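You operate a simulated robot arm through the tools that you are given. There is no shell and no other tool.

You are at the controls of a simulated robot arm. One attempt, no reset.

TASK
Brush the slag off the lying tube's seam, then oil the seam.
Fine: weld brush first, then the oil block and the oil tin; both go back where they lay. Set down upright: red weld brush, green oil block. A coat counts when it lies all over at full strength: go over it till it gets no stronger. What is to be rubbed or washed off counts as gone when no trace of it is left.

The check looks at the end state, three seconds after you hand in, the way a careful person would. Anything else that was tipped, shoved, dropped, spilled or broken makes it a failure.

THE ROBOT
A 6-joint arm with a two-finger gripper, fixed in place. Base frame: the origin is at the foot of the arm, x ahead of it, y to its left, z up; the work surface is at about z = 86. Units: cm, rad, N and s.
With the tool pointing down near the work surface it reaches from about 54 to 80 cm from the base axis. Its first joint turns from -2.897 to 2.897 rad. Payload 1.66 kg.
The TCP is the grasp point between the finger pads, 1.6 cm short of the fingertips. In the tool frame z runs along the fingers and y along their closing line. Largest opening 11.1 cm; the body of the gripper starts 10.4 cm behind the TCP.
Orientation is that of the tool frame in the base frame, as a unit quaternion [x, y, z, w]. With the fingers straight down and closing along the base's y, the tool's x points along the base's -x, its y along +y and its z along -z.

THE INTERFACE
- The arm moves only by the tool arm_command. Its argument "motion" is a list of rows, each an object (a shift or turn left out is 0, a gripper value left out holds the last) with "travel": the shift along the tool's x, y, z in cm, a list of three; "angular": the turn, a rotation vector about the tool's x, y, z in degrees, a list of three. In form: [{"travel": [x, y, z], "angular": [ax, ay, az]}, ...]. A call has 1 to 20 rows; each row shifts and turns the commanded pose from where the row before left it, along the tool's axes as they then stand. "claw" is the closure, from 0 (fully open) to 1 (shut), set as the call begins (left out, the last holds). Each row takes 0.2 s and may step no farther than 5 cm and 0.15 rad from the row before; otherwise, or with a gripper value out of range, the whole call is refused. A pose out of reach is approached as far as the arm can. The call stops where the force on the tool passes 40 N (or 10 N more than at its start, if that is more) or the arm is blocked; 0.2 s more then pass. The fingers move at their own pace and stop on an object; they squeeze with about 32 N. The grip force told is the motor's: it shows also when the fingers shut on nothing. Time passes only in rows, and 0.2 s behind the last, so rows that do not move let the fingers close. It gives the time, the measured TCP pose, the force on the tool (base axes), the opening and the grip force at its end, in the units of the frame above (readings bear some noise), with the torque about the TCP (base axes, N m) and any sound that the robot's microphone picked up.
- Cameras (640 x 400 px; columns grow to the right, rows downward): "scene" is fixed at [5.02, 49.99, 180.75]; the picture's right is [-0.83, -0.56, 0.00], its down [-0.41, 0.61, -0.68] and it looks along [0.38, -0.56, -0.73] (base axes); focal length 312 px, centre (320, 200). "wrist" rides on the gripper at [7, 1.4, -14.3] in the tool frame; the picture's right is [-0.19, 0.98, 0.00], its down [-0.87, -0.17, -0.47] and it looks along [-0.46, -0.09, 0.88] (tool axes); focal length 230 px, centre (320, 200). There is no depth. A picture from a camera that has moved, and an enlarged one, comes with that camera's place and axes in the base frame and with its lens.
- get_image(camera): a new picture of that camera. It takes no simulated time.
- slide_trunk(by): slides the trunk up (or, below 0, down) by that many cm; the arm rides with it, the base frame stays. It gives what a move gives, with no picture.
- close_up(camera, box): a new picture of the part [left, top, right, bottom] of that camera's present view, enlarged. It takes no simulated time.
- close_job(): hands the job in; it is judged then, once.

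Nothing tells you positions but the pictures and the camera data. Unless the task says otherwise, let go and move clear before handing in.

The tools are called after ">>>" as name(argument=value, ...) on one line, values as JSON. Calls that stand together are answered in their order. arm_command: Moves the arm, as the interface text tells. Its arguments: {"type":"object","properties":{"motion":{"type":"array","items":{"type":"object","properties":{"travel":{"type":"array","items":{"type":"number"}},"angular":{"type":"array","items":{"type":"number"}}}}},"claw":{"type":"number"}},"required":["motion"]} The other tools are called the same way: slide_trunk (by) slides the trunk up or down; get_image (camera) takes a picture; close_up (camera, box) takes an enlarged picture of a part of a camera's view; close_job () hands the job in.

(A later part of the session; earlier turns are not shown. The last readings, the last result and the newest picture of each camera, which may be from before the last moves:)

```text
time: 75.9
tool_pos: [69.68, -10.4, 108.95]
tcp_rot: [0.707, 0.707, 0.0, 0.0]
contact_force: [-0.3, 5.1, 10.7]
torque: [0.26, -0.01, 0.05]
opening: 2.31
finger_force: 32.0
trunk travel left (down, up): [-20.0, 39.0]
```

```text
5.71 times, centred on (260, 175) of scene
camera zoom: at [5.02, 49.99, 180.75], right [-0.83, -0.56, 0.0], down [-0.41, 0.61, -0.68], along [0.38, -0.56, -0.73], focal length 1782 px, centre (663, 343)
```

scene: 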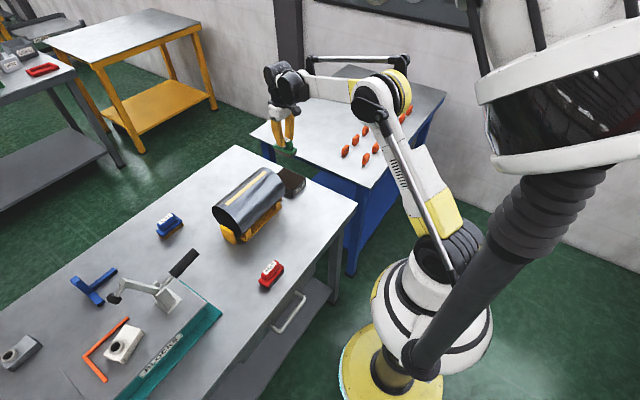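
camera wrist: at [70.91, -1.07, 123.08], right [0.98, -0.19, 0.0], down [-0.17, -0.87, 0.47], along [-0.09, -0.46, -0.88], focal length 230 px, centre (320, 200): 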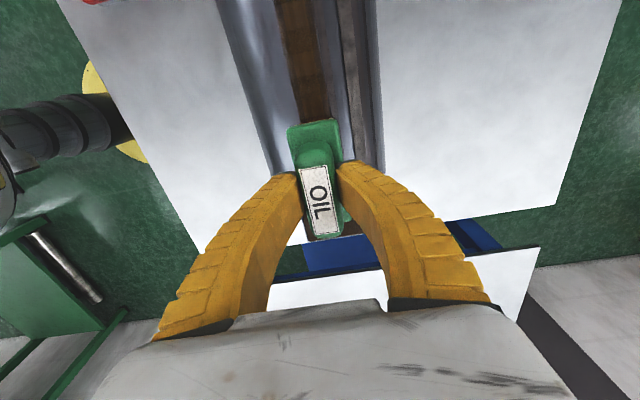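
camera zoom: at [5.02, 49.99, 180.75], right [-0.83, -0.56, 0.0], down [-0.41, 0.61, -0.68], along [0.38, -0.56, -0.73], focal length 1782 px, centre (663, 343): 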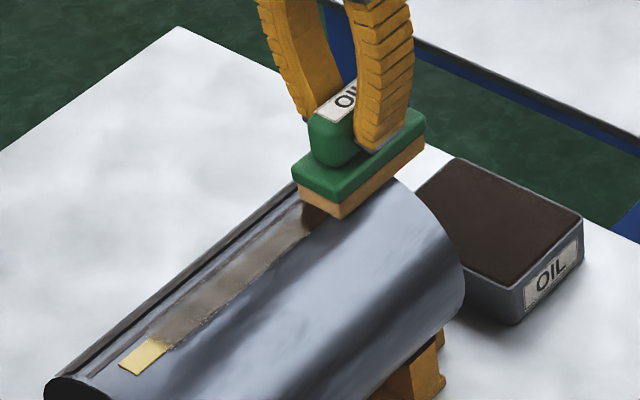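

>>> arm_command(motion=[{"travel": [1.1, 0, 0]}, {"travel": [1.1, 0, 0]}, {"travel": [1.1, 0, 0]}, {"travel": [1.1, 0, 0]}, {"travel": [1.1, 0, 0]}, {"travel": [1.1, 0, 0]}, {"travel": [1.1, 0, 0]}, {"travel": [1.1, 0, 0]}, {"travel": [1.1, 0, 0]}, {"travel": [1.1, 0, 0]}, {"travel": [1.1, 0, 0]}, {"travel": [1.1, 0, 0]}, {"travel": [1.1, 0, 0]}, {"travel": [1.1, 0, 0]}, {"travel": [1.1, 0, 0]}, {"travel": [1.1, 0, 0]}, {"travel": [1.1, 0, 0]}, {"travel": [1.1, 0, 0]}, {"travel": [1.1, 0, 0]}, {"travel": [0, 0, 0]}])

>>> close_up(camera="scene", box=[205, 150, 295, 220])

>>> close_up(camera="scene", box=[245, 160, 285, 186])

```text
time: 80.1
tool_pos: [69.67, 10.34, 108.95]
tcp_rot: [0.708, 0.707, 0.0, -0.001]
contact_force: [-0.2, -3.0, 7.2]
torque: [-0.14, -0.02, -0.01]
opening: 2.13
finger_force: 32.1
trunk travel left (down, up): [-20.0, 39.0]
```

```text
5.71 times, centred on (250, 185) of scene
camera zoom: at [5.02, 49.99, 180.75], right [-0.83, -0.56, 0.0], down [-0.41, 0.61, -0.68], along [0.38, -0.56, -0.73], focal length 1782 px, centre (720, 286)
```

zoom: 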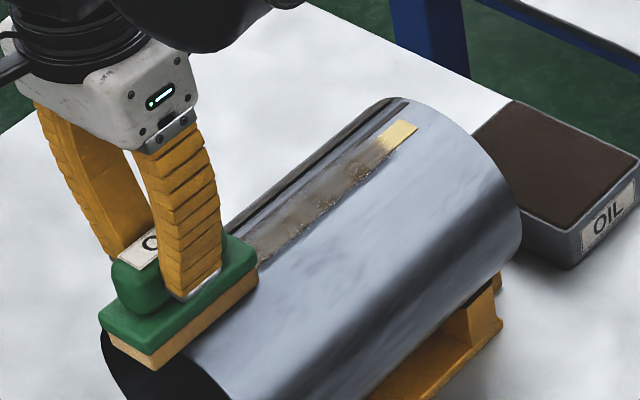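

```text
15.38 times, centred on (265, 173) of scene
camera zoom: at [5.02, 49.99, 180.75], right [-0.83, -0.56, 0.0], down [-0.41, 0.61, -0.68], along [0.38, -0.56, -0.73], focal length 4798 px, centre (1166, 615)
```

zoom: 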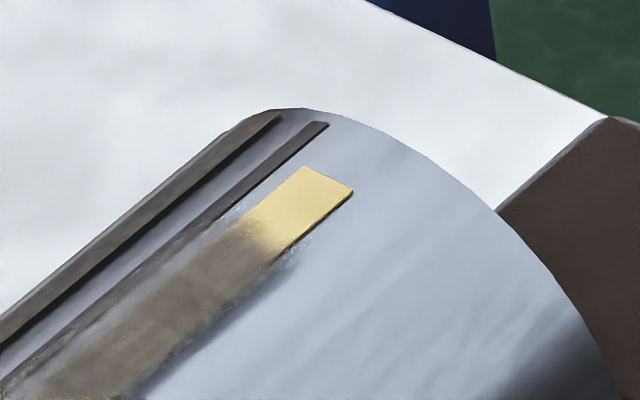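

The far-end boundary hasn't changed even though the block passed over it, so I need to see whether the block ran dry or something else is going on. I'll lift and inspect the whole seam.

>>> arm_command(motion=[{"travel": [0, 0, -0.5]}, {"travel": [0, 0, -2.5]}, {"travel": [0, 0, -4]}, {"travel": [-4, 0, 0]}, {"travel": [-4, 0, 0]}, {"travel": [-4, 0, 0]}, {"travel": [-4, 0, 0]}, {"travel": [0, 0, 0]}, {"travel": [0, 0, 0]}])

>>> get_image(camera="wrist")

>>> close_up(camera="wrist", box=[220, 0, 380, 120])

>>> close_up(camera="scene", box=[205, 120, 295, 220])

>>> close_up(camera="scene", box=[220, 180, 260, 206])

```text
time: 82.1
tool_pos: [69.69, -5.82, 116.04]
tcp_rot: [0.707, 0.707, 0.0, 0.0]
contact_force: [1.3, 0.6, -1.3]
torque: [0.02, 0.0, -0.02]
opening: 1.86
finger_force: 32.1
trunk travel left (down, up): [-20.0, 39.0]
```

```text
taken
camera wrist: at [71.0, 1.13, 130.15], right [0.98, -0.19, 0.0], down [-0.17, -0.87, 0.47], along [-0.09, -0.46, -0.88], focal length 230 px, centre (320, 200)
```

wrist: 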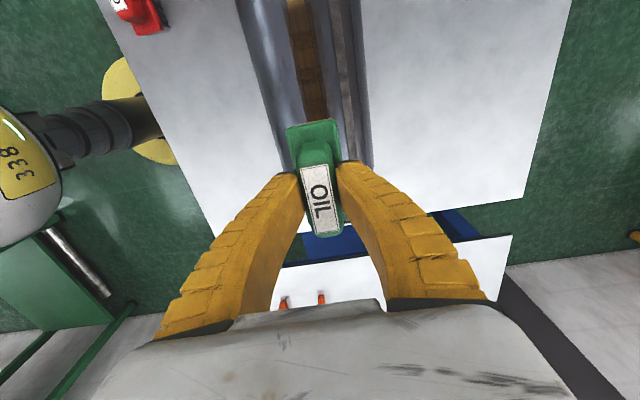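

```text
3.33 times, centred on (300, 60) of wrist
camera zoom: at [71.0, 1.13, 130.15], right [0.98, -0.19, 0.0], down [-0.17, -0.87, 0.47], along [-0.09, -0.46, -0.88], focal length 767 px, centre (387, 667)
```

zoom: 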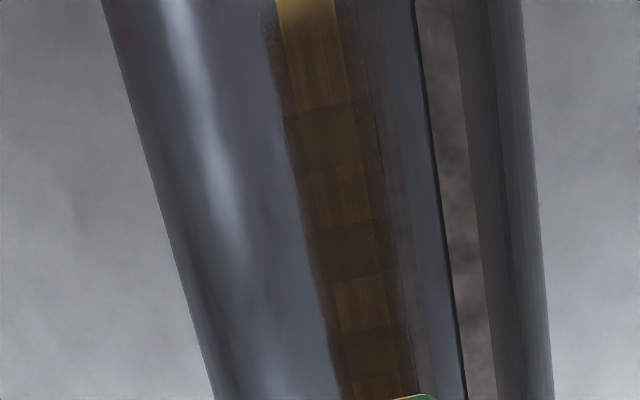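

```text
4.00 times, centred on (250, 170) of scene
camera zoom: at [5.02, 49.99, 180.75], right [-0.83, -0.56, 0.0], down [-0.41, 0.61, -0.68], along [0.38, -0.56, -0.73], focal length 1247 px, centre (600, 320)
```

zoom: 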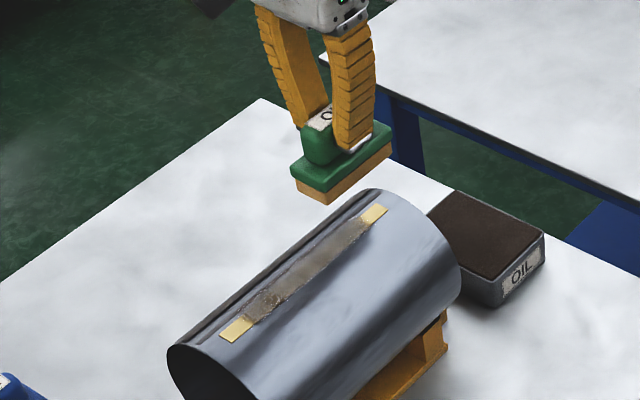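

```text
15.38 times, centred on (240, 193) of scene
camera zoom: at [5.02, 49.99, 180.75], right [-0.83, -0.56, 0.0], down [-0.41, 0.61, -0.68], along [0.38, -0.56, -0.73], focal length 4798 px, centre (1551, 308)
```

zoom: 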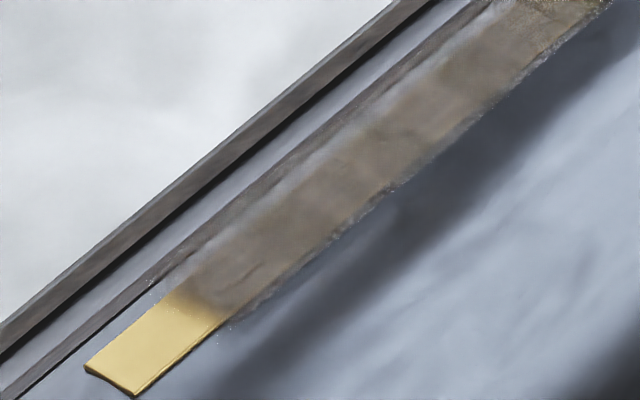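

The strip seems divided into roughly 1.5 cm cells, and the two outermost at each end are bare. The block may have given up its oil during the first strokes. I'll record the present state in detail before reloading.

>>> close_up(camera="wrist", box=[270, 0, 340, 46])

>>> close_up(camera="wrist", box=[280, 60, 350, 120])

>>> close_up(camera="scene", box=[240, 140, 290, 180])

```text
8.70 times, centred on (305, 23) of wrist
camera zoom: at [71.0, 1.13, 130.15], right [0.98, -0.19, 0.0], down [-0.17, -0.87, 0.47], along [-0.09, -0.46, -0.88], focal length 2001 px, centre (450, 1739)
```

zoom: 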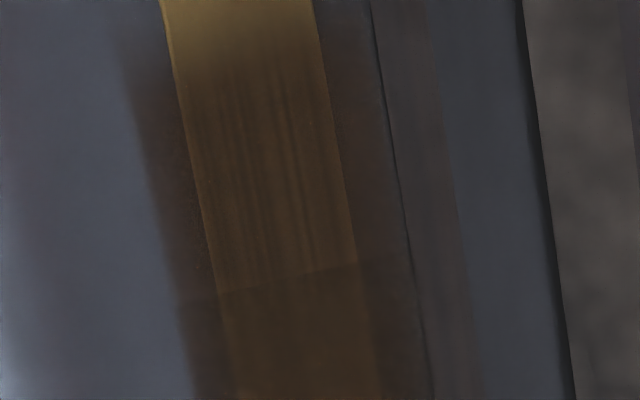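

```text
6.67 times, centred on (315, 90) of wrist
camera zoom: at [71.0, 1.13, 130.15], right [0.98, -0.19, 0.0], down [-0.17, -0.87, 0.47], along [-0.09, -0.46, -0.88], focal length 1534 px, centre (353, 933)
```

zoom: 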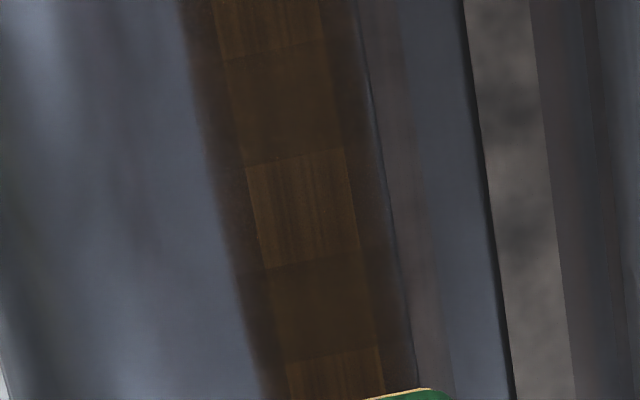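

```text
10.00 times, centred on (265, 160) of scene
camera zoom: at [5.02, 49.99, 180.75], right [-0.83, -0.56, 0.0], down [-0.41, 0.61, -0.68], along [0.38, -0.56, -0.73], focal length 3118 px, centre (870, 600)
```

zoom: 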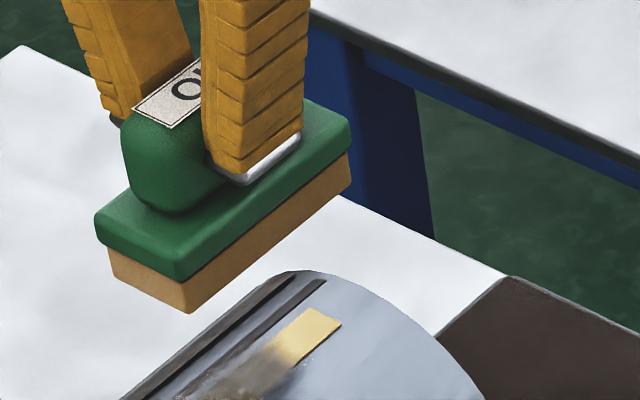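

I'll reload: back over the tin, turning the block along its long side.

>>> arm_command(motion=[{"travel": [-4, 0, 0]}, {"travel": [-4, 0, 0]}, {"travel": [-4, 0, 0]}, {"travel": [-4, 0.1, 0]}, {"travel": [0, 0, 0]}])

>>> arm_command(motion=[{"angular": [0, 0, -8.182]}, {"angular": [0, 0, -8.182]}, {"angular": [0, 0, -8.182]}, {"angular": [0, 0, -8.182]}, {"angular": [0, 0, -8.182]}, {"angular": [0, 0, -8.182]}, {"angular": [0, 0, -8.182]}, {"angular": [0, 0, -8.182]}, {"angular": [0, 0, -8.182]}, {"angular": [0, 0, -8.182]}, {"angular": [0, 0, -8.18]}, {"travel": [0, 0, 0]}])

>>> get_image(camera="wrist")

>>> close_up(camera="scene", box=[215, 140, 305, 210])

```text
time: 83.3
tool_pos: [69.95, -21.76, 115.83]
tcp_rot: [0.707, 0.707, 0.001, 0.0]
contact_force: [0.4, -0.6, -0.8]
torque: [0.01, 0.01, -0.01]
opening: 1.89
finger_force: 33.1
trunk travel left (down, up): [-20.0, 39.0]
```

```text
time: 85.9
tool_pos: [69.86, -21.67, 115.89]
tcp_rot: [-0.001, 1.0, 0.0, 0.0]
contact_force: [0.1, -1.0, -1.3]
torque: [0.04, 0.02, 0.0]
opening: 1.89
finger_force: 32.2
trunk travel left (down, up): [-20.0, 39.0]
```

```text
taken
camera wrist: at [62.87, -20.38, 130.04], right [0.19, 0.98, 0.0], down [0.87, -0.17, 0.47], along [0.46, -0.09, -0.88], focal length 230 px, centre (320, 200)
```

wrist: 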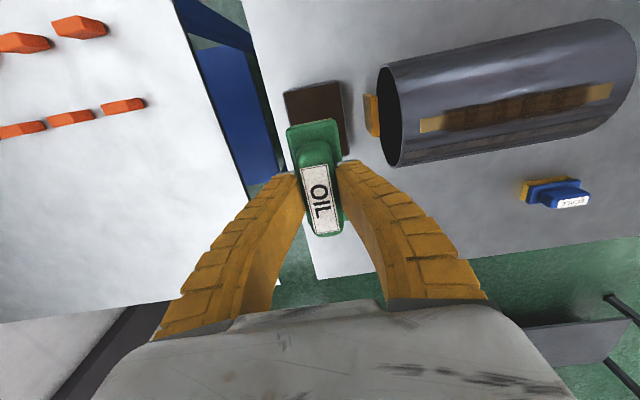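

```text
5.71 times, centred on (260, 175) of scene
camera zoom: at [5.02, 49.99, 180.75], right [-0.83, -0.56, 0.0], down [-0.41, 0.61, -0.68], along [0.38, -0.56, -0.73], focal length 1782 px, centre (663, 343)
```

zoom: 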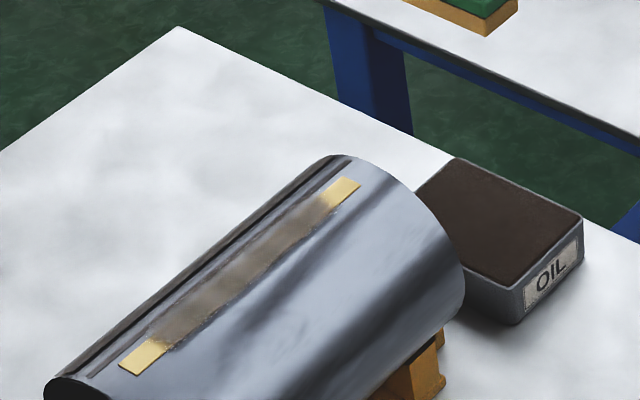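

>>> close_up(camera="wrist", box=[405, 60, 630, 150])

>>> arm_command(motion=[{"travel": [0, -0.15, 4]}, {"travel": [0, 0, 4]}, {"travel": [0, 0, 4]}, {"travel": [0, 0, 4]}, {"travel": [0, 0, 2]}, {"travel": [0, 0, 1.1]}, {"travel": [0, 0, 0]}])

```text
2.84 times, centred on (518, 105) of wrist
camera zoom: at [62.87, -20.38, 130.04], right [0.19, 0.98, 0.0], down [0.87, -0.17, 0.47], along [0.46, -0.09, -0.88], focal length 654 px, centre (-242, 470)
```

zoom: 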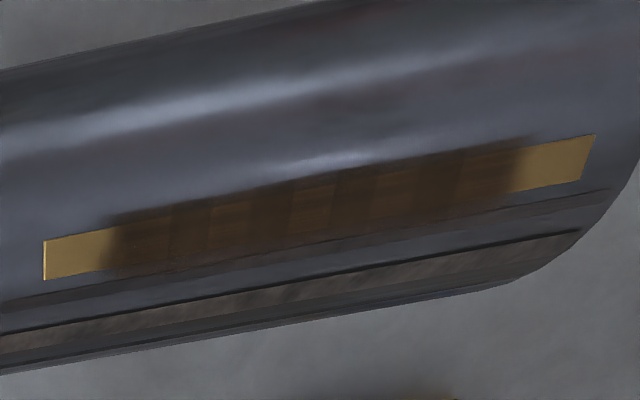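

```text
time: 87.5
tool_pos: [69.92, -21.77, 96.74]
tcp_rot: [0.0, 1.0, 0.0, 0.001]
contact_force: [0.4, -0.6, -2.0]
torque: [0.0, -0.02, 0.02]
opening: 1.87
finger_force: 31.8
trunk travel left (down, up): [-20.0, 39.0]
```

>>> arm_command(motion=[{"travel": [0, 0, 0.2]}, {"travel": [0, 0, 0.2]}, {"travel": [0, 0, 0.15]}, {"travel": [0, 0, 0]}, {"travel": [0, 0, 0]}, {"travel": [0, 0, 0]}, {"travel": [0, 0, 0]}])

>>> close_up(camera="scene", box=[245, 120, 335, 210])

```text
time: 89.1
tool_pos: [69.79, -21.8, 96.38]
tcp_rot: [0.0, 1.0, 0.0, 0.0]
contact_force: [1.1, -1.5, 3.6]
torque: [-0.04, 0.08, 0.03]
opening: 2.0
finger_force: 31.9
trunk travel left (down, up): [-20.0, 39.0]
```

```text
4.44 times, centred on (290, 165) of scene
camera zoom: at [5.02, 49.99, 180.75], right [-0.83, -0.56, 0.0], down [-0.41, 0.61, -0.68], along [0.38, -0.56, -0.73], focal length 1386 px, centre (453, 356)
```

zoom: 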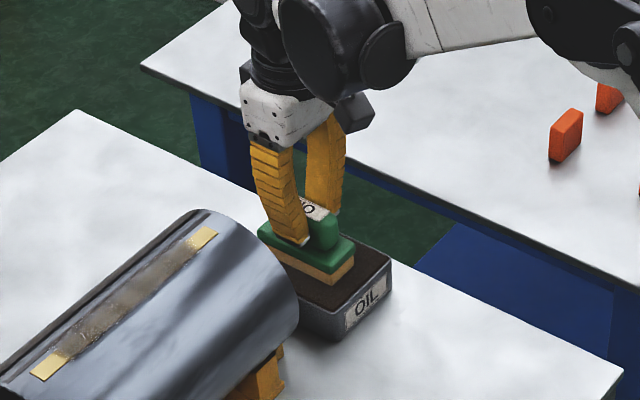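

>>> arm_command(motion=[{"travel": [0, 0, 0.1]}, {"travel": [0, 0, 0.1]}, {"travel": [0, 0, 0]}, {"travel": [0, 0, 0]}, {"travel": [0, 0, 0]}])

>>> close_up(camera="scene", box=[245, 120, 335, 210])

```text
time: 90.3
tool_pos: [69.89, -21.74, 96.1]
tcp_rot: [0.0, 1.0, 0.0, 0.0]
contact_force: [2.1, 2.3, 13.4]
torque: [0.06, 0.07, -0.02]
opening: 2.39
finger_force: 31.4
trunk travel left (down, up): [-20.0, 39.0]
```

```text
4.44 times, centred on (290, 165) of scene
camera zoom: at [5.02, 49.99, 180.75], right [-0.83, -0.56, 0.0], down [-0.41, 0.61, -0.68], along [0.38, -0.56, -0.73], focal length 1386 px, centre (453, 356)
```

zoom: 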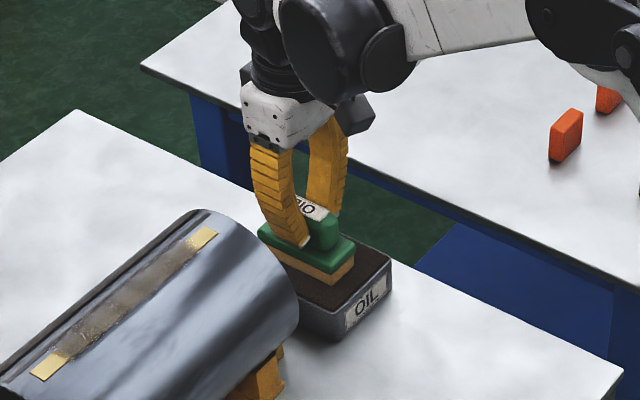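

Pressed at 13 N and the tin hasn't moved. Lifting off, turning along the seam, and going to the far end.

>>> arm_command(motion=[{"travel": [0, 0, -0.5]}, {"travel": [0, 0, -1.5]}, {"travel": [0, 0, -3]}, {"travel": [0, 0, -4]}, {"travel": [0, 0, -4]}, {"travel": [0, 0, -4]}, {"travel": [0, 0, -3]}, {"travel": [0, 0, 0]}])

>>> arm_command(motion=[{"angular": [0, 0, 8.182]}, {"angular": [0, 0, 8.182]}, {"angular": [0, 0, 8.182]}, {"angular": [0, 0, 8.182]}, {"angular": [0, 0, 8.182]}, {"angular": [0, 0, 8.182]}, {"angular": [0, 0, 8.182]}, {"angular": [0, 0, 8.182]}, {"angular": [0, 0, 8.182]}, {"angular": [0, 0, 8.182]}, {"angular": [0, 0, 8.18]}, {"travel": [0, 0, 0]}])

>>> arm_command(motion=[{"travel": [4, 0, 0]}, {"travel": [4, 0, 0]}, {"travel": [4, 0, 0]}, {"travel": [0, 0, 2.5]}, {"travel": [0, 0, 2.5]}, {"travel": [0, 0, 1.5]}, {"travel": [0, 0, 0]}, {"travel": [0, 0, 0]}])

```text
time: 92.1
tool_pos: [70.02, -21.6, 115.82]
tcp_rot: [-0.001, 1.0, 0.001, 0.0]
contact_force: [-0.3, 0.8, -1.2]
torque: [0.02, -0.01, 0.0]
opening: 1.9
finger_force: 32.1
trunk travel left (down, up): [-20.0, 39.0]
```

```text
time: 94.7
tool_pos: [69.94, -21.91, 115.89]
tcp_rot: [0.707, 0.707, 0.0, -0.001]
contact_force: [0.2, 0.0, -1.9]
torque: [0.02, 0.01, -0.02]
opening: 1.86
finger_force: 32.0
trunk travel left (down, up): [-20.0, 39.0]
```

```text
time: 96.5
tool_pos: [69.96, -9.85, 109.39]
tcp_rot: [0.707, 0.707, -0.001, 0.0]
contact_force: [0.2, 0.1, -1.3]
torque: [0.0, 0.0, 0.01]
opening: 1.9
finger_force: 32.3
trunk travel left (down, up): [-20.0, 39.0]
```

>>> arm_command(motion=[{"travel": [0, 0, 0.2]}, {"travel": [0, 0, 0.15]}, {"travel": [0, 0, 0.1]}, {"travel": [0, 0, 0]}])

```text
time: 97.5
tool_pos: [69.87, -10.07, 109.15]
tcp_rot: [0.707, 0.707, 0.0, 0.0]
contact_force: [-0.7, -0.6, -1.1]
torque: [-0.01, -0.02, -0.04]
opening: 1.88
finger_force: 32.0
trunk travel left (down, up): [-20.0, 39.0]
```

>>> arm_command(motion=[{"travel": [0, 0, 0.15]}, {"travel": [0, 0, 0.1]}, {"travel": [0, 0, 0]}])

```text
time: 98.3
tool_pos: [69.85, -9.9, 109.05]
tcp_rot: [0.707, 0.707, 0.0, 0.0]
contact_force: [-0.9, -1.3, 10.3]
torque: [-0.02, -0.01, 0.0]
opening: 2.26
finger_force: 32.4
trunk travel left (down, up): [-20.0, 39.0]
```

Contact at 10 N at the far end. I'll rub slowly inward from here and look at the far end.

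>>> arm_command(motion=[{"travel": [-0.5, 0, 0]}, {"travel": [0.8, 0, 0]}, {"travel": [0.8, 0, 0]}, {"travel": [0.8, 0, 0]}, {"travel": [0.8, 0, 0]}, {"travel": [0.8, 0, 0]}, {"travel": [0.8, 0, 0]}, {"travel": [0.8, 0, 0]}, {"travel": [0.8, 0, 0]}, {"travel": [0.8, 0, 0]}, {"travel": [0.8, 0, 0]}, {"travel": [0.8, 0, 0]}, {"travel": [0.8, 0, 0]}, {"travel": [0, 0, 0]}])

>>> close_up(camera="scene", box=[205, 150, 295, 220])

>>> close_up(camera="scene", box=[245, 160, 285, 186])

```text
time: 101.3
tool_pos: [69.81, -0.78, 108.88]
tcp_rot: [0.707, 0.707, 0.0, -0.001]
contact_force: [-0.1, -3.8, 9.5]
torque: [-0.03, 0.0, -0.02]
opening: 2.17
finger_force: 31.7
trunk travel left (down, up): [-20.0, 39.0]
```

```text
5.71 times, centred on (250, 185) of scene
camera zoom: at [5.02, 49.99, 180.75], right [-0.83, -0.56, 0.0], down [-0.41, 0.61, -0.68], along [0.38, -0.56, -0.73], focal length 1782 px, centre (720, 286)
```

zoom: 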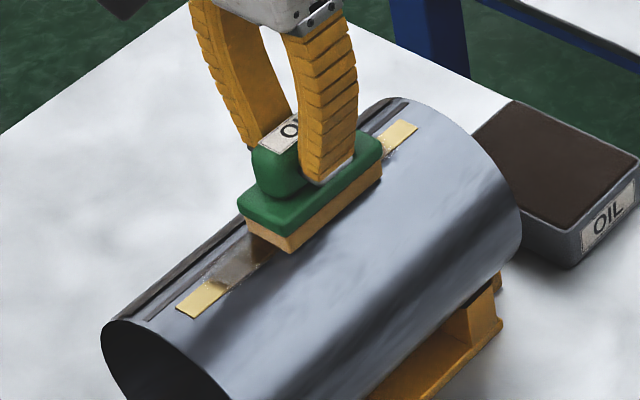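

```text
15.38 times, centred on (265, 173) of scene
camera zoom: at [5.02, 49.99, 180.75], right [-0.83, -0.56, 0.0], down [-0.41, 0.61, -0.68], along [0.38, -0.56, -0.73], focal length 4798 px, centre (1166, 615)
```

zoom: 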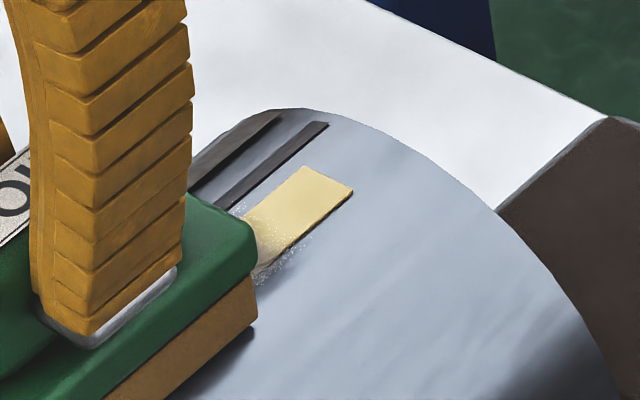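

The far end stays bare even with a freshly loaded block pressed there. The film's side edges (x≈68.5–71.3) match the spread of the slag flecks, so the film seems to take only on a fixed area. I'll continue to the near end with the loaded block to see if the same holds there.

>>> arm_command(motion=[{"travel": [0.8, 0, 0]}, {"travel": [0.8, 0, 0]}, {"travel": [0.8, 0, 0]}, {"travel": [0.8, 0, 0]}, {"travel": [0.8, 0, 0]}, {"travel": [0.8, 0, 0]}, {"travel": [0.8, 0, 0]}, {"travel": [0.8, 0, 0]}, {"travel": [0.8, 0, 0]}, {"travel": [0.8, 0, 0]}, {"travel": [0.8, 0, 0]}, {"travel": [0.8, 0, 0]}, {"travel": [0.8, 0, 0]}, {"travel": [0.5, 0, 0]}, {"travel": [-1, 0, 0]}, {"travel": [-1, 0, 0]}, {"travel": [-1, 0, 0]}, {"travel": [0, 0, 0]}])

>>> arm_command(motion=[{"travel": [-1, 0, 0]}, {"travel": [-1, 0, 0]}, {"travel": [-1, 0, 0]}, {"travel": [-1, 0, 0]}, {"travel": [-1, 0, 0]}, {"travel": [-1, 0, 0]}, {"travel": [-1, 0, 0]}, {"travel": [-1, 0, 0]}, {"travel": [-1, 0, 0]}, {"travel": [-1, 0, 0]}, {"travel": [-1, 0, 0]}, {"travel": [-1, 0, 0]}, {"travel": [-1, 0, 0]}, {"travel": [-1, 0, 0]}, {"travel": [-1, 0, 0]}, {"travel": [0, 0, 0]}])

>>> close_up(camera="scene", box=[205, 150, 295, 220])

>>> close_up(camera="wrist", box=[220, 0, 380, 120])

```text
time: 105.1
tool_pos: [69.87, 7.13, 108.9]
tcp_rot: [0.707, 0.707, 0.0, 0.001]
contact_force: [0.2, 4.7, 9.3]
torque: [0.27, 0.01, 0.02]
opening: 2.19
finger_force: 31.9
trunk travel left (down, up): [-20.0, 39.0]
```

```text
time: 108.5
tool_pos: [69.89, -7.73, 108.82]
tcp_rot: [0.707, 0.707, 0.0, -0.001]
contact_force: [-0.6, 4.1, 8.5]
torque: [0.03, 0.0, 0.02]
opening: 2.18
finger_force: 32.0
trunk travel left (down, up): [-20.0, 39.0]
```

```text
5.71 times, centred on (250, 185) of scene
camera zoom: at [5.02, 49.99, 180.75], right [-0.83, -0.56, 0.0], down [-0.41, 0.61, -0.68], along [0.38, -0.56, -0.73], focal length 1782 px, centre (720, 286)
```

zoom: 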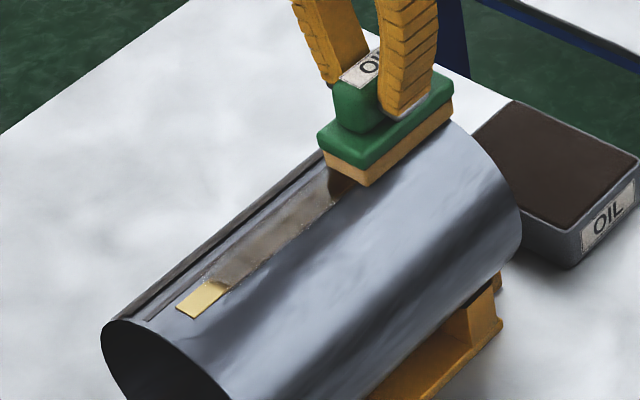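

```text
3.33 times, centred on (300, 60) of wrist
camera zoom: at [71.13, -0.78, 123.05], right [0.98, -0.19, 0.0], down [-0.17, -0.87, 0.47], along [-0.09, -0.46, -0.88], focal length 767 px, centre (387, 667)
```

zoom: 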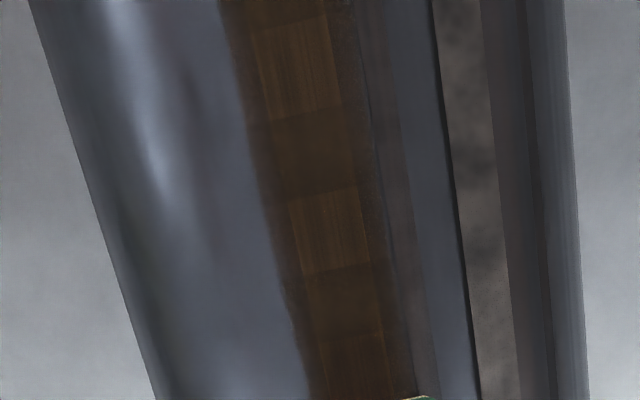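

The near end behaves the same, so the oil takes only on the working area from about y=-7.4 to 7.3, and going over it again isn't making it darker. I'll lift to the earlier viewpoint and compare its strength with the baseline.

>>> arm_command(motion=[{"travel": [0, 0, -0.5]}, {"travel": [0, 0, -2.5]}, {"travel": [1.9, -0.15, -4.2]}, {"travel": [0, 0, 0]}, {"travel": [0, 0, 0]}])

>>> close_up(camera="wrist", box=[220, 0, 380, 120])

>>> close_up(camera="wrist", box=[280, 60, 350, 120])

>>> close_up(camera="wrist", box=[270, 0, 340, 46])

>>> close_up(camera="scene", box=[220, 180, 260, 206])

>>> close_up(camera="scene", box=[245, 160, 285, 186])

```text
time: 109.7
tool_pos: [70.03, -5.85, 116.07]
tcp_rot: [0.707, 0.707, 0.0, 0.0]
contact_force: [-0.6, 0.5, -2.3]
torque: [0.02, 0.03, -0.05]
opening: 1.89
finger_force: 32.2
trunk travel left (down, up): [-20.0, 39.0]
```

```text
3.33 times, centred on (300, 60) of wrist
camera zoom: at [71.22, 1.15, 130.23], right [0.98, -0.19, 0.0], down [-0.17, -0.87, 0.47], along [-0.09, -0.46, -0.88], focal length 767 px, centre (387, 667)
```

zoom: 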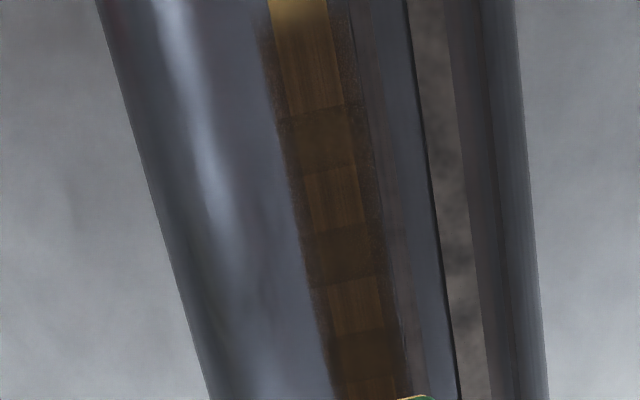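

```text
6.67 times, centred on (315, 90) of wrist
camera zoom: at [71.22, 1.15, 130.23], right [0.98, -0.19, 0.0], down [-0.17, -0.87, 0.47], along [-0.09, -0.46, -0.88], focal length 1534 px, centre (353, 933)
```

zoom: 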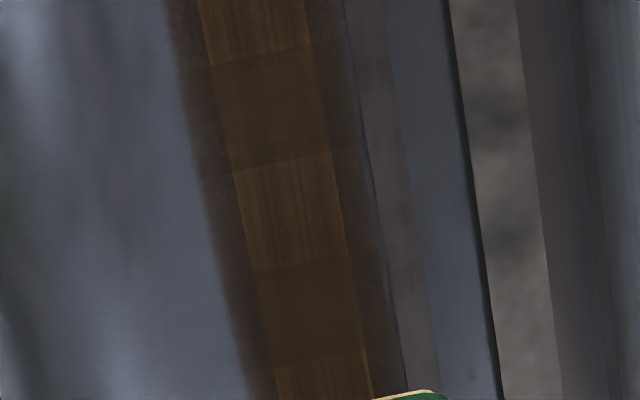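

```text
8.70 times, centred on (305, 23) of wrist
camera zoom: at [71.22, 1.15, 130.23], right [0.98, -0.19, 0.0], down [-0.17, -0.87, 0.47], along [-0.09, -0.46, -0.88], focal length 2001 px, centre (450, 1739)
```

zoom: 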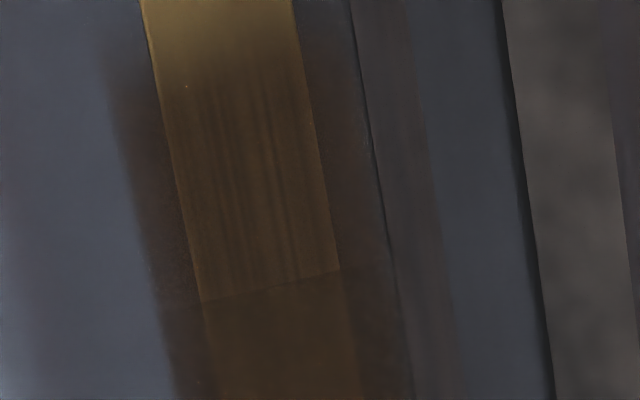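

```text
15.38 times, centred on (240, 193) of scene
camera zoom: at [5.02, 49.99, 180.75], right [-0.83, -0.56, 0.0], down [-0.41, 0.61, -0.68], along [0.38, -0.56, -0.73], focal length 4798 px, centre (1551, 308)
```

zoom: 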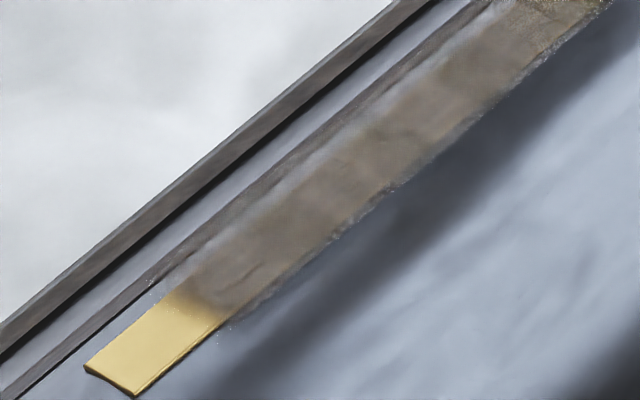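

```text
15.38 times, centred on (265, 173) of scene
camera zoom: at [5.02, 49.99, 180.75], right [-0.83, -0.56, 0.0], down [-0.41, 0.61, -0.68], along [0.38, -0.56, -0.73], focal length 4798 px, centre (1166, 615)
```

zoom: 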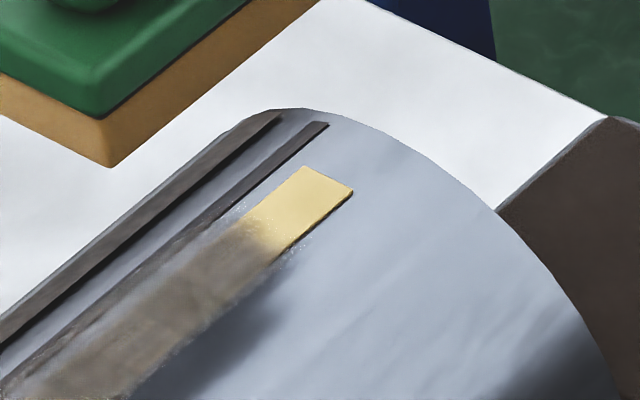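

The film looks the same as before the reload, so it's saturated across the area that takes oil. Now I'll return the block, first moving over its spot at height.

>>> arm_command(motion=[{"travel": [-1.63, -3.77, -0.5]}, {"travel": [-1.63, -3.77, 0]}, {"travel": [-1.63, -3.77, 0]}, {"travel": [-1.63, -3.77, 0]}, {"travel": [-1.63, -3.77, 0]}, {"travel": [-1.63, -3.75, 0]}, {"travel": [0, 0, 0]}, {"travel": [0, 0, 0]}])

>>> get_image(camera="scene")

>>> close_up(camera="scene", box=[205, 160, 295, 216])

>>> get_image(camera="wrist")

```text
time: 111.5
tool_pos: [47.04, -15.9, 116.35]
tcp_rot: [0.707, 0.707, 0.0, 0.0]
contact_force: [-0.7, -0.2, -0.7]
torque: [-0.02, 0.01, 0.03]
opening: 1.86
finger_force: 31.9
trunk travel left (down, up): [-20.0, 39.0]
```

```text
taken
```

scene: 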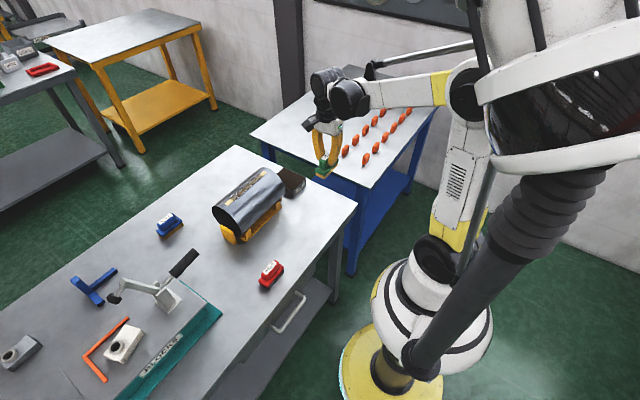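

```text
7.11 times, centred on (250, 188) of scene
camera zoom: at [5.02, 49.99, 180.75], right [-0.83, -0.56, 0.0], down [-0.41, 0.61, -0.68], along [0.38, -0.56, -0.73], focal length 2218 px, centre (818, 285)
```

zoom: 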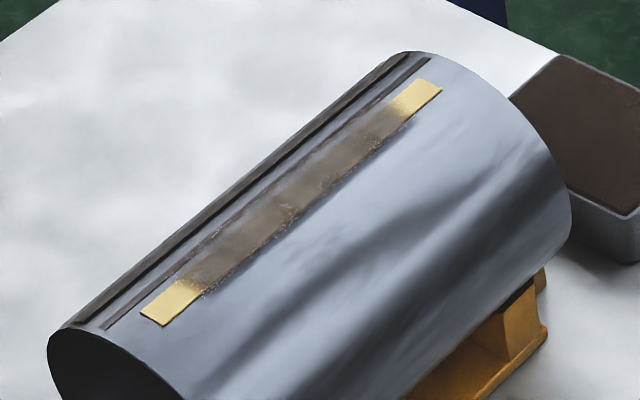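

```text
taken
camera wrist: at [48.39, -8.96, 130.53], right [0.98, -0.19, 0.0], down [-0.17, -0.87, 0.47], along [-0.09, -0.46, -0.88], focal length 230 px, centre (320, 200)
```

wrist: 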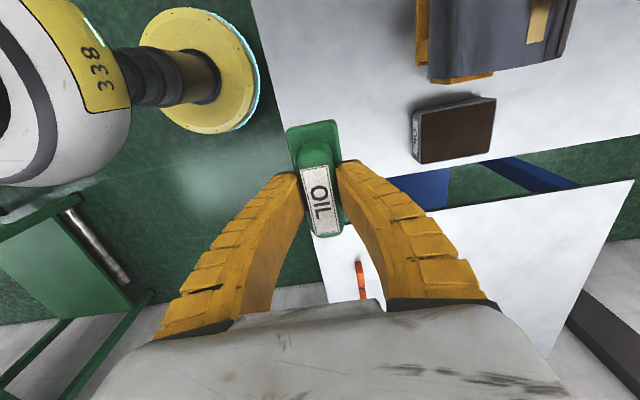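

The film is even across its whole area and the tube, cradle and tin haven't moved. I'll lower the trunk to reach the block's spot.

>>> slide_trunk(by=-15)

>>> arm_command(motion=[{"travel": [0.2, 0.15, 0]}, {"travel": [0, 0, 3]}, {"travel": [0, 0, 0]}, {"travel": [0, 0, 0]}])

```text
time: 113.3
tool_pos: [47.23, -15.93, 101.21]
tcp_rot: [0.707, 0.707, 0.001, -0.001]
contact_force: [0.8, 0.0, -2.0]
torque: [-0.01, -0.01, 0.0]
opening: 1.88
finger_force: 32.5
trunk travel left (down, up): [-5.0, 54.0]
```

```text
time: 114.3
tool_pos: [47.08, -15.71, 98.37]
tcp_rot: [0.707, 0.707, 0.0, 0.0]
contact_force: [-0.6, 0.5, -2.7]
torque: [-0.02, 0.02, 0.02]
opening: 1.89
finger_force: 31.7
trunk travel left (down, up): [-5.0, 54.0]
```

>>> arm_command(motion=[{"travel": [0, 0, 0]}])

>>> arm_command(motion=[{"travel": [0, 0, 0]}])

>>> arm_command(motion=[{"travel": [0, 0, 0]}])

>>> close_up(camera="wrist", box=[270, 90, 370, 250])

```text
time: 114.7
tool_pos: [47.06, -15.86, 98.35]
tcp_rot: [0.707, 0.708, 0.0, 0.0]
contact_force: [0.4, 0.5, -0.5]
torque: [0.02, -0.01, 0.0]
opening: 1.86
finger_force: 31.8
trunk travel left (down, up): [-5.0, 54.0]
```

```text
time: 115.1
tool_pos: [47.26, -15.81, 98.38]
tcp_rot: [0.707, 0.707, 0.0, -0.001]
contact_force: [-0.1, 0.5, -1.2]
torque: [0.01, 0.0, 0.02]
opening: 1.86
finger_force: 31.6
trunk travel left (down, up): [-5.0, 54.0]
```

```text
time: 115.5
tool_pos: [47.14, -15.86, 98.25]
tcp_rot: [0.707, 0.707, 0.001, 0.0]
contact_force: [0.3, -0.8, -1.6]
torque: [-0.01, 0.0, -0.01]
opening: 1.89
finger_force: 32.3
trunk travel left (down, up): [-5.0, 54.0]
```

```text
2.50 times, centred on (320, 170) of wrist
camera zoom: at [48.47, -8.9, 112.54], right [0.98, -0.19, 0.0], down [-0.17, -0.87, 0.47], along [-0.09, -0.46, -0.88], focal length 575 px, centre (320, 275)
```

zoom: 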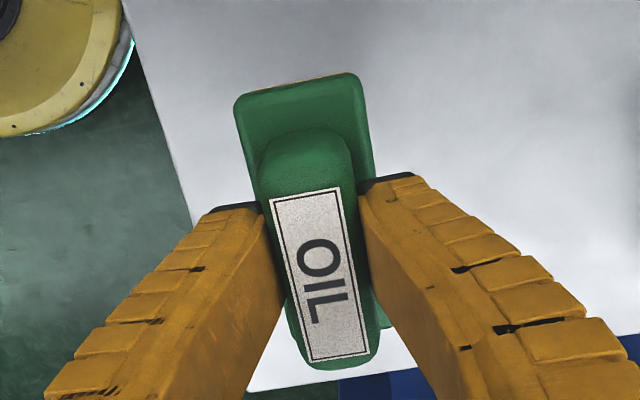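

>>> arm_command(motion=[{"travel": [0.16, 0.27, 2.5]}, {"travel": [0, 0, 2]}, {"travel": [0, 0, 1]}, {"travel": [0, 0, 0.5]}, {"travel": [0, 0, 0]}])

>>> arm_command(motion=[{"travel": [0, 0, 0.1]}, {"travel": [0, 0, 0.1]}, {"travel": [0, 0, 0]}])

```text
time: 116.7
tool_pos: [47.56, -15.56, 92.4]
tcp_rot: [0.707, 0.708, 0.0, 0.0]
contact_force: [-0.4, 0.7, -1.9]
torque: [0.04, 0.0, -0.02]
opening: 1.91
finger_force: 32.6
trunk travel left (down, up): [-5.0, 54.0]
```

```text
time: 117.5
tool_pos: [47.6, -15.64, 92.13]
tcp_rot: [0.707, 0.707, 0.0, 0.0]
contact_force: [-0.1, -0.1, -1.7]
torque: [0.01, 0.0, -0.01]
opening: 1.88
finger_force: 32.0
trunk travel left (down, up): [-5.0, 54.0]
```

>>> arm_command(motion=[{"travel": [0, -0.08, 0.1]}, {"travel": [0, 0, 0.06]}, {"travel": [0, 0, 0]}])

>>> close_up(camera="scene", box=[285, 160, 355, 240])

```text
time: 118.3
tool_pos: [47.36, -15.55, 92.07]
tcp_rot: [0.707, 0.707, 0.001, 0.001]
contact_force: [1.9, 0.2, 3.8]
torque: [-0.25, -0.01, 0.07]
opening: 2.01
finger_force: 32.1
trunk travel left (down, up): [-5.0, 54.0]
```

```text
5.00 times, centred on (320, 200) of scene
camera zoom: at [5.02, 49.99, 180.75], right [-0.83, -0.56, 0.0], down [-0.41, 0.61, -0.68], along [0.38, -0.56, -0.73], focal length 1559 px, centre (320, 200)
```

zoom: 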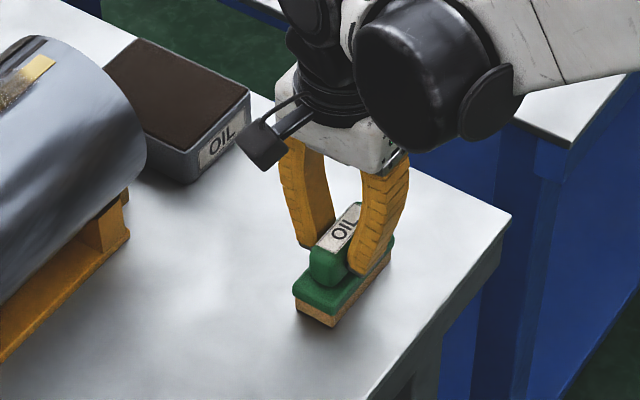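

The block stands where it was, with light contact. I'll release it and rise clear.

>>> arm_command(motion=[{"travel": [0, 0, 0]}, {"travel": [0, 0, 0]}, {"travel": [0, 0, 0]}, {"travel": [0, 0, -1]}, {"travel": [0, 0, -2]}, {"travel": [0, 0, -4]}, {"travel": [0, 0, -4]}, {"travel": [0, 0, -4]}, {"travel": [0, 0, 0]}], claw=0)

>>> close_up(camera="scene", box=[295, 180, 355, 240])

>>> get_image(camera="wrist")

>>> close_up(camera="wrist", box=[270, 70, 370, 190])

```text
time: 120.3
tool_pos: [47.34, -15.36, 107.12]
tcp_rot: [0.707, 0.707, 0.001, -0.001]
contact_force: [0.2, 0.4, -0.7]
torque: [-0.01, -0.01, 0.06]
opening: 11.08
finger_force: 0.0
trunk travel left (down, up): [-5.0, 54.0]
```

```text
6.67 times, centred on (325, 210) of scene
camera zoom: at [5.02, 49.99, 180.75], right [-0.83, -0.56, 0.0], down [-0.41, 0.61, -0.68], along [0.38, -0.56, -0.73], focal length 2079 px, centre (287, 133)
```

zoom: 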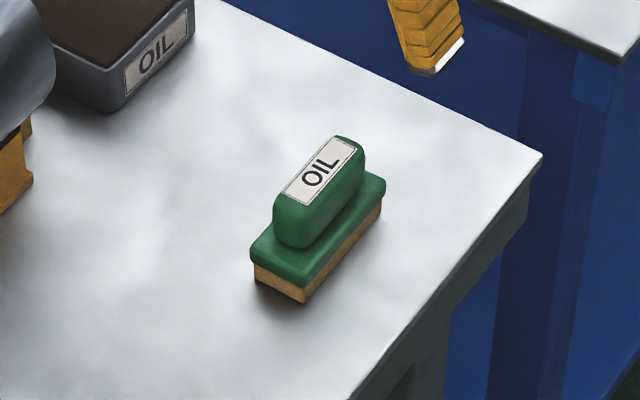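

```text
taken
camera wrist: at [48.62, -8.45, 121.26], right [0.98, -0.19, 0.0], down [-0.17, -0.87, 0.47], along [-0.09, -0.46, -0.88], focal length 230 px, centre (320, 200)
```

wrist: 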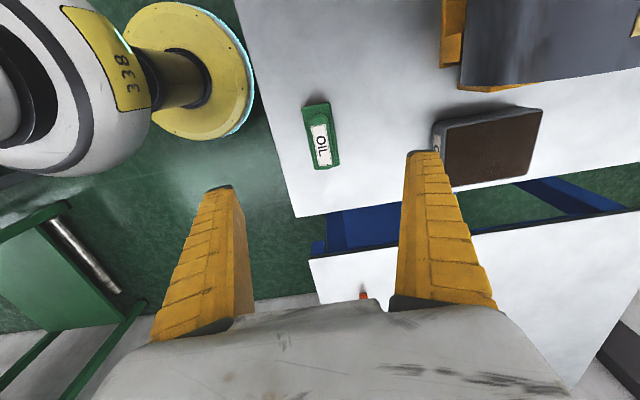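

```text
3.33 times, centred on (320, 130) of wrist
camera zoom: at [48.62, -8.45, 121.26], right [0.98, -0.19, 0.0], down [-0.17, -0.87, 0.47], along [-0.09, -0.46, -0.88], focal length 767 px, centre (320, 433)
```

zoom: 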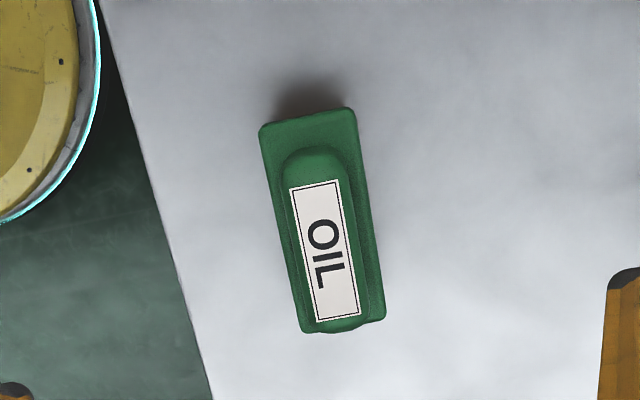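

The block is back at the same pixels as at the start, upright. I'll raise the trunk and take a last unobstructed look at the seam before handing in.

>>> slide_trunk(by=25)

>>> arm_command(motion=[{"travel": [1.2, 4, 0]}, {"travel": [1.2, 4, 0]}, {"travel": [1.2, 4, 0]}, {"travel": [1.2, 4, 0]}, {"travel": [1.2, 4, 0]}, {"travel": [0, 0, 0]}, {"travel": [0, 0, 0]}])

>>> get_image(camera="wrist")

>>> close_up(camera="wrist", box=[240, 0, 400, 160])

>>> get_image(camera="scene")

```text
time: 122.9
tool_pos: [47.41, -15.31, 132.03]
tcp_rot: [0.707, 0.707, 0.0, 0.001]
contact_force: [-0.9, -0.7, -0.2]
torque: [-0.03, -0.01, -0.01]
opening: 11.07
finger_force: 0.1
trunk travel left (down, up): [-30.0, 29.0]
```

```text
time: 124.5
tool_pos: [67.54, -9.43, 131.9]
tcp_rot: [0.707, 0.707, 0.0, 0.0]
contact_force: [0.6, -0.2, -0.1]
torque: [-0.03, 0.01, 0.0]
opening: 11.09
finger_force: 0.2
trunk travel left (down, up): [-30.0, 29.0]
```

```text
taken
camera wrist: at [68.9, -2.56, 146.1], right [0.98, -0.19, 0.0], down [-0.17, -0.87, 0.47], along [-0.09, -0.46, -0.88], focal length 230 px, centre (320, 200)
```

wrist: 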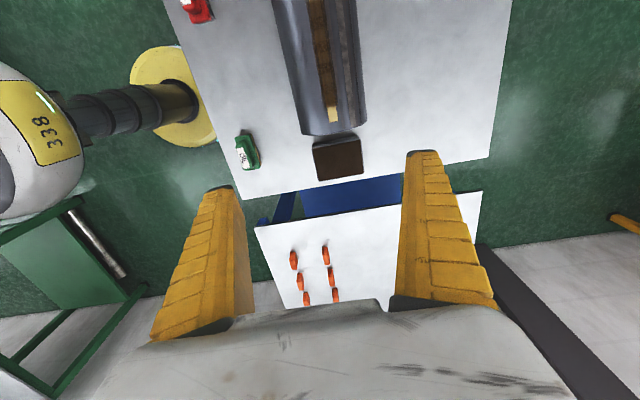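

```text
2.50 times, centred on (320, 80) of wrist
camera zoom: at [68.9, -2.56, 146.1], right [0.98, -0.19, 0.0], down [-0.17, -0.87, 0.47], along [-0.09, -0.46, -0.88], focal length 575 px, centre (320, 500)
```

zoom: 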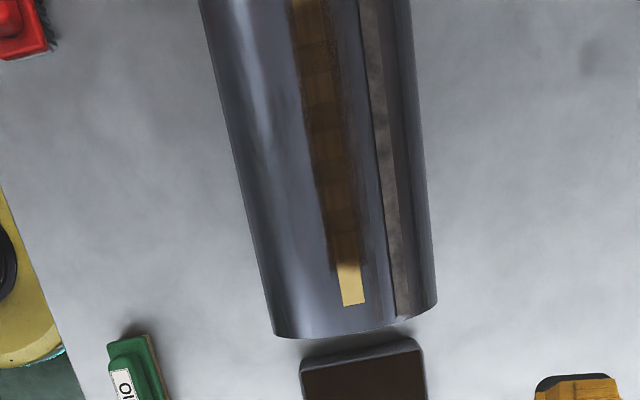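

```text
taken
```

scene: 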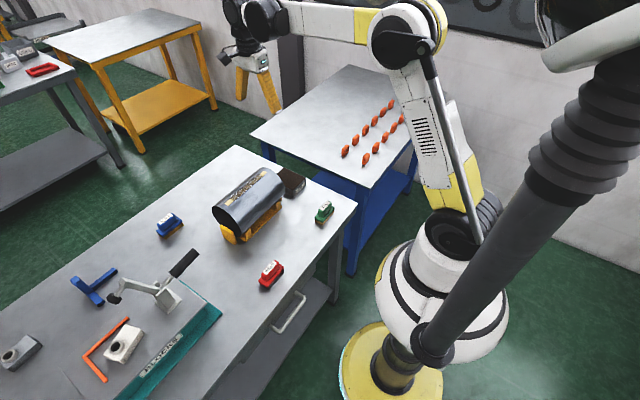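

Everything stands in place. One more close look along the full length of the film.

>>> close_up(camera="wrist", box=[290, 0, 360, 60])

>>> close_up(camera="wrist", box=[295, 60, 365, 130])

>>> arm_command(motion=[{"travel": [-4, 0, 0]}, {"travel": [-4, 0, 0]}, {"travel": [0, 0, 0]}, {"travel": [0, 0, 0]}])

>>> get_image(camera="wrist")

>>> close_up(camera="wrist", box=[270, 0, 370, 110])

```text
6.67 times, centred on (325, 30) of wrist
camera zoom: at [68.9, -2.56, 146.1], right [0.98, -0.19, 0.0], down [-0.17, -0.87, 0.47], along [-0.09, -0.46, -0.88], focal length 1534 px, centre (287, 1333)
```

zoom: 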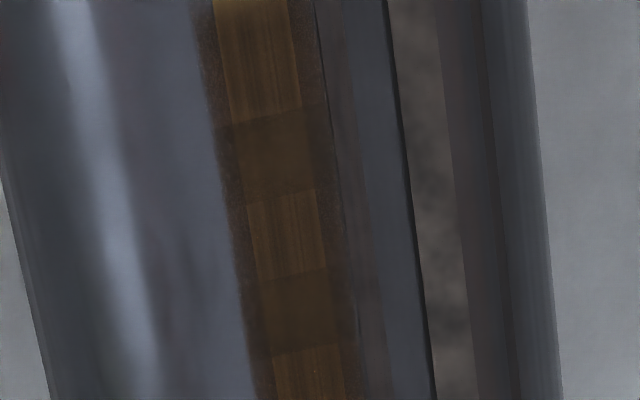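

```text
5.71 times, centred on (330, 95) of wrist
camera zoom: at [68.9, -2.56, 146.1], right [0.98, -0.19, 0.0], down [-0.17, -0.87, 0.47], along [-0.09, -0.46, -0.88], focal length 1315 px, centre (263, 800)
```

zoom: 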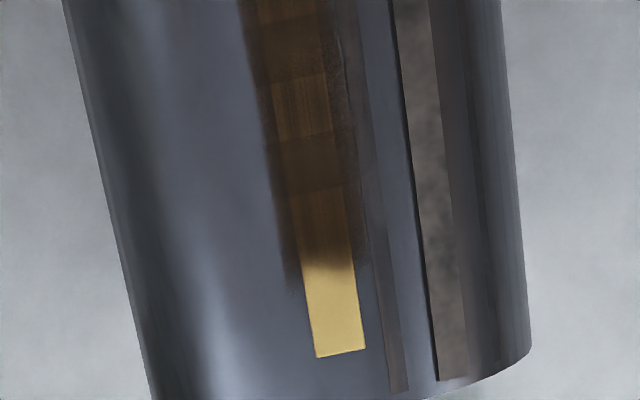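

```text
time: 125.5
tool_pos: [67.41, -17.6, 132.02]
tcp_rot: [0.707, 0.707, 0.0, 0.0]
contact_force: [-0.7, -0.2, 0.7]
torque: [0.01, -0.02, 0.0]
opening: 11.1
finger_force: 0.1
trunk travel left (down, up): [-30.0, 29.0]
```

```text
taken
camera wrist: at [68.72, -10.65, 146.17], right [0.98, -0.19, 0.0], down [-0.17, -0.87, 0.47], along [-0.09, -0.46, -0.88], focal length 230 px, centre (320, 200)
```

wrist: 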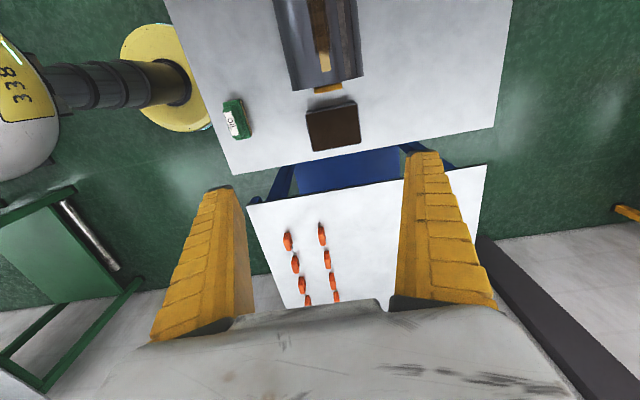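

```text
3.64 times, centred on (320, 55) of wrist
camera zoom: at [68.72, -10.65, 146.17], right [0.98, -0.19, 0.0], down [-0.17, -0.87, 0.47], along [-0.09, -0.46, -0.88], focal length 837 px, centre (320, 727)
```

zoom: 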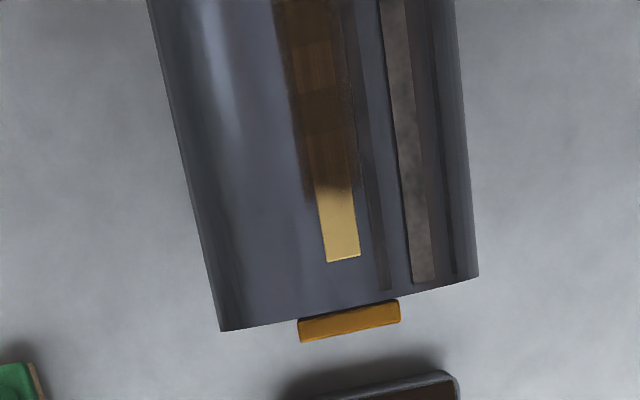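

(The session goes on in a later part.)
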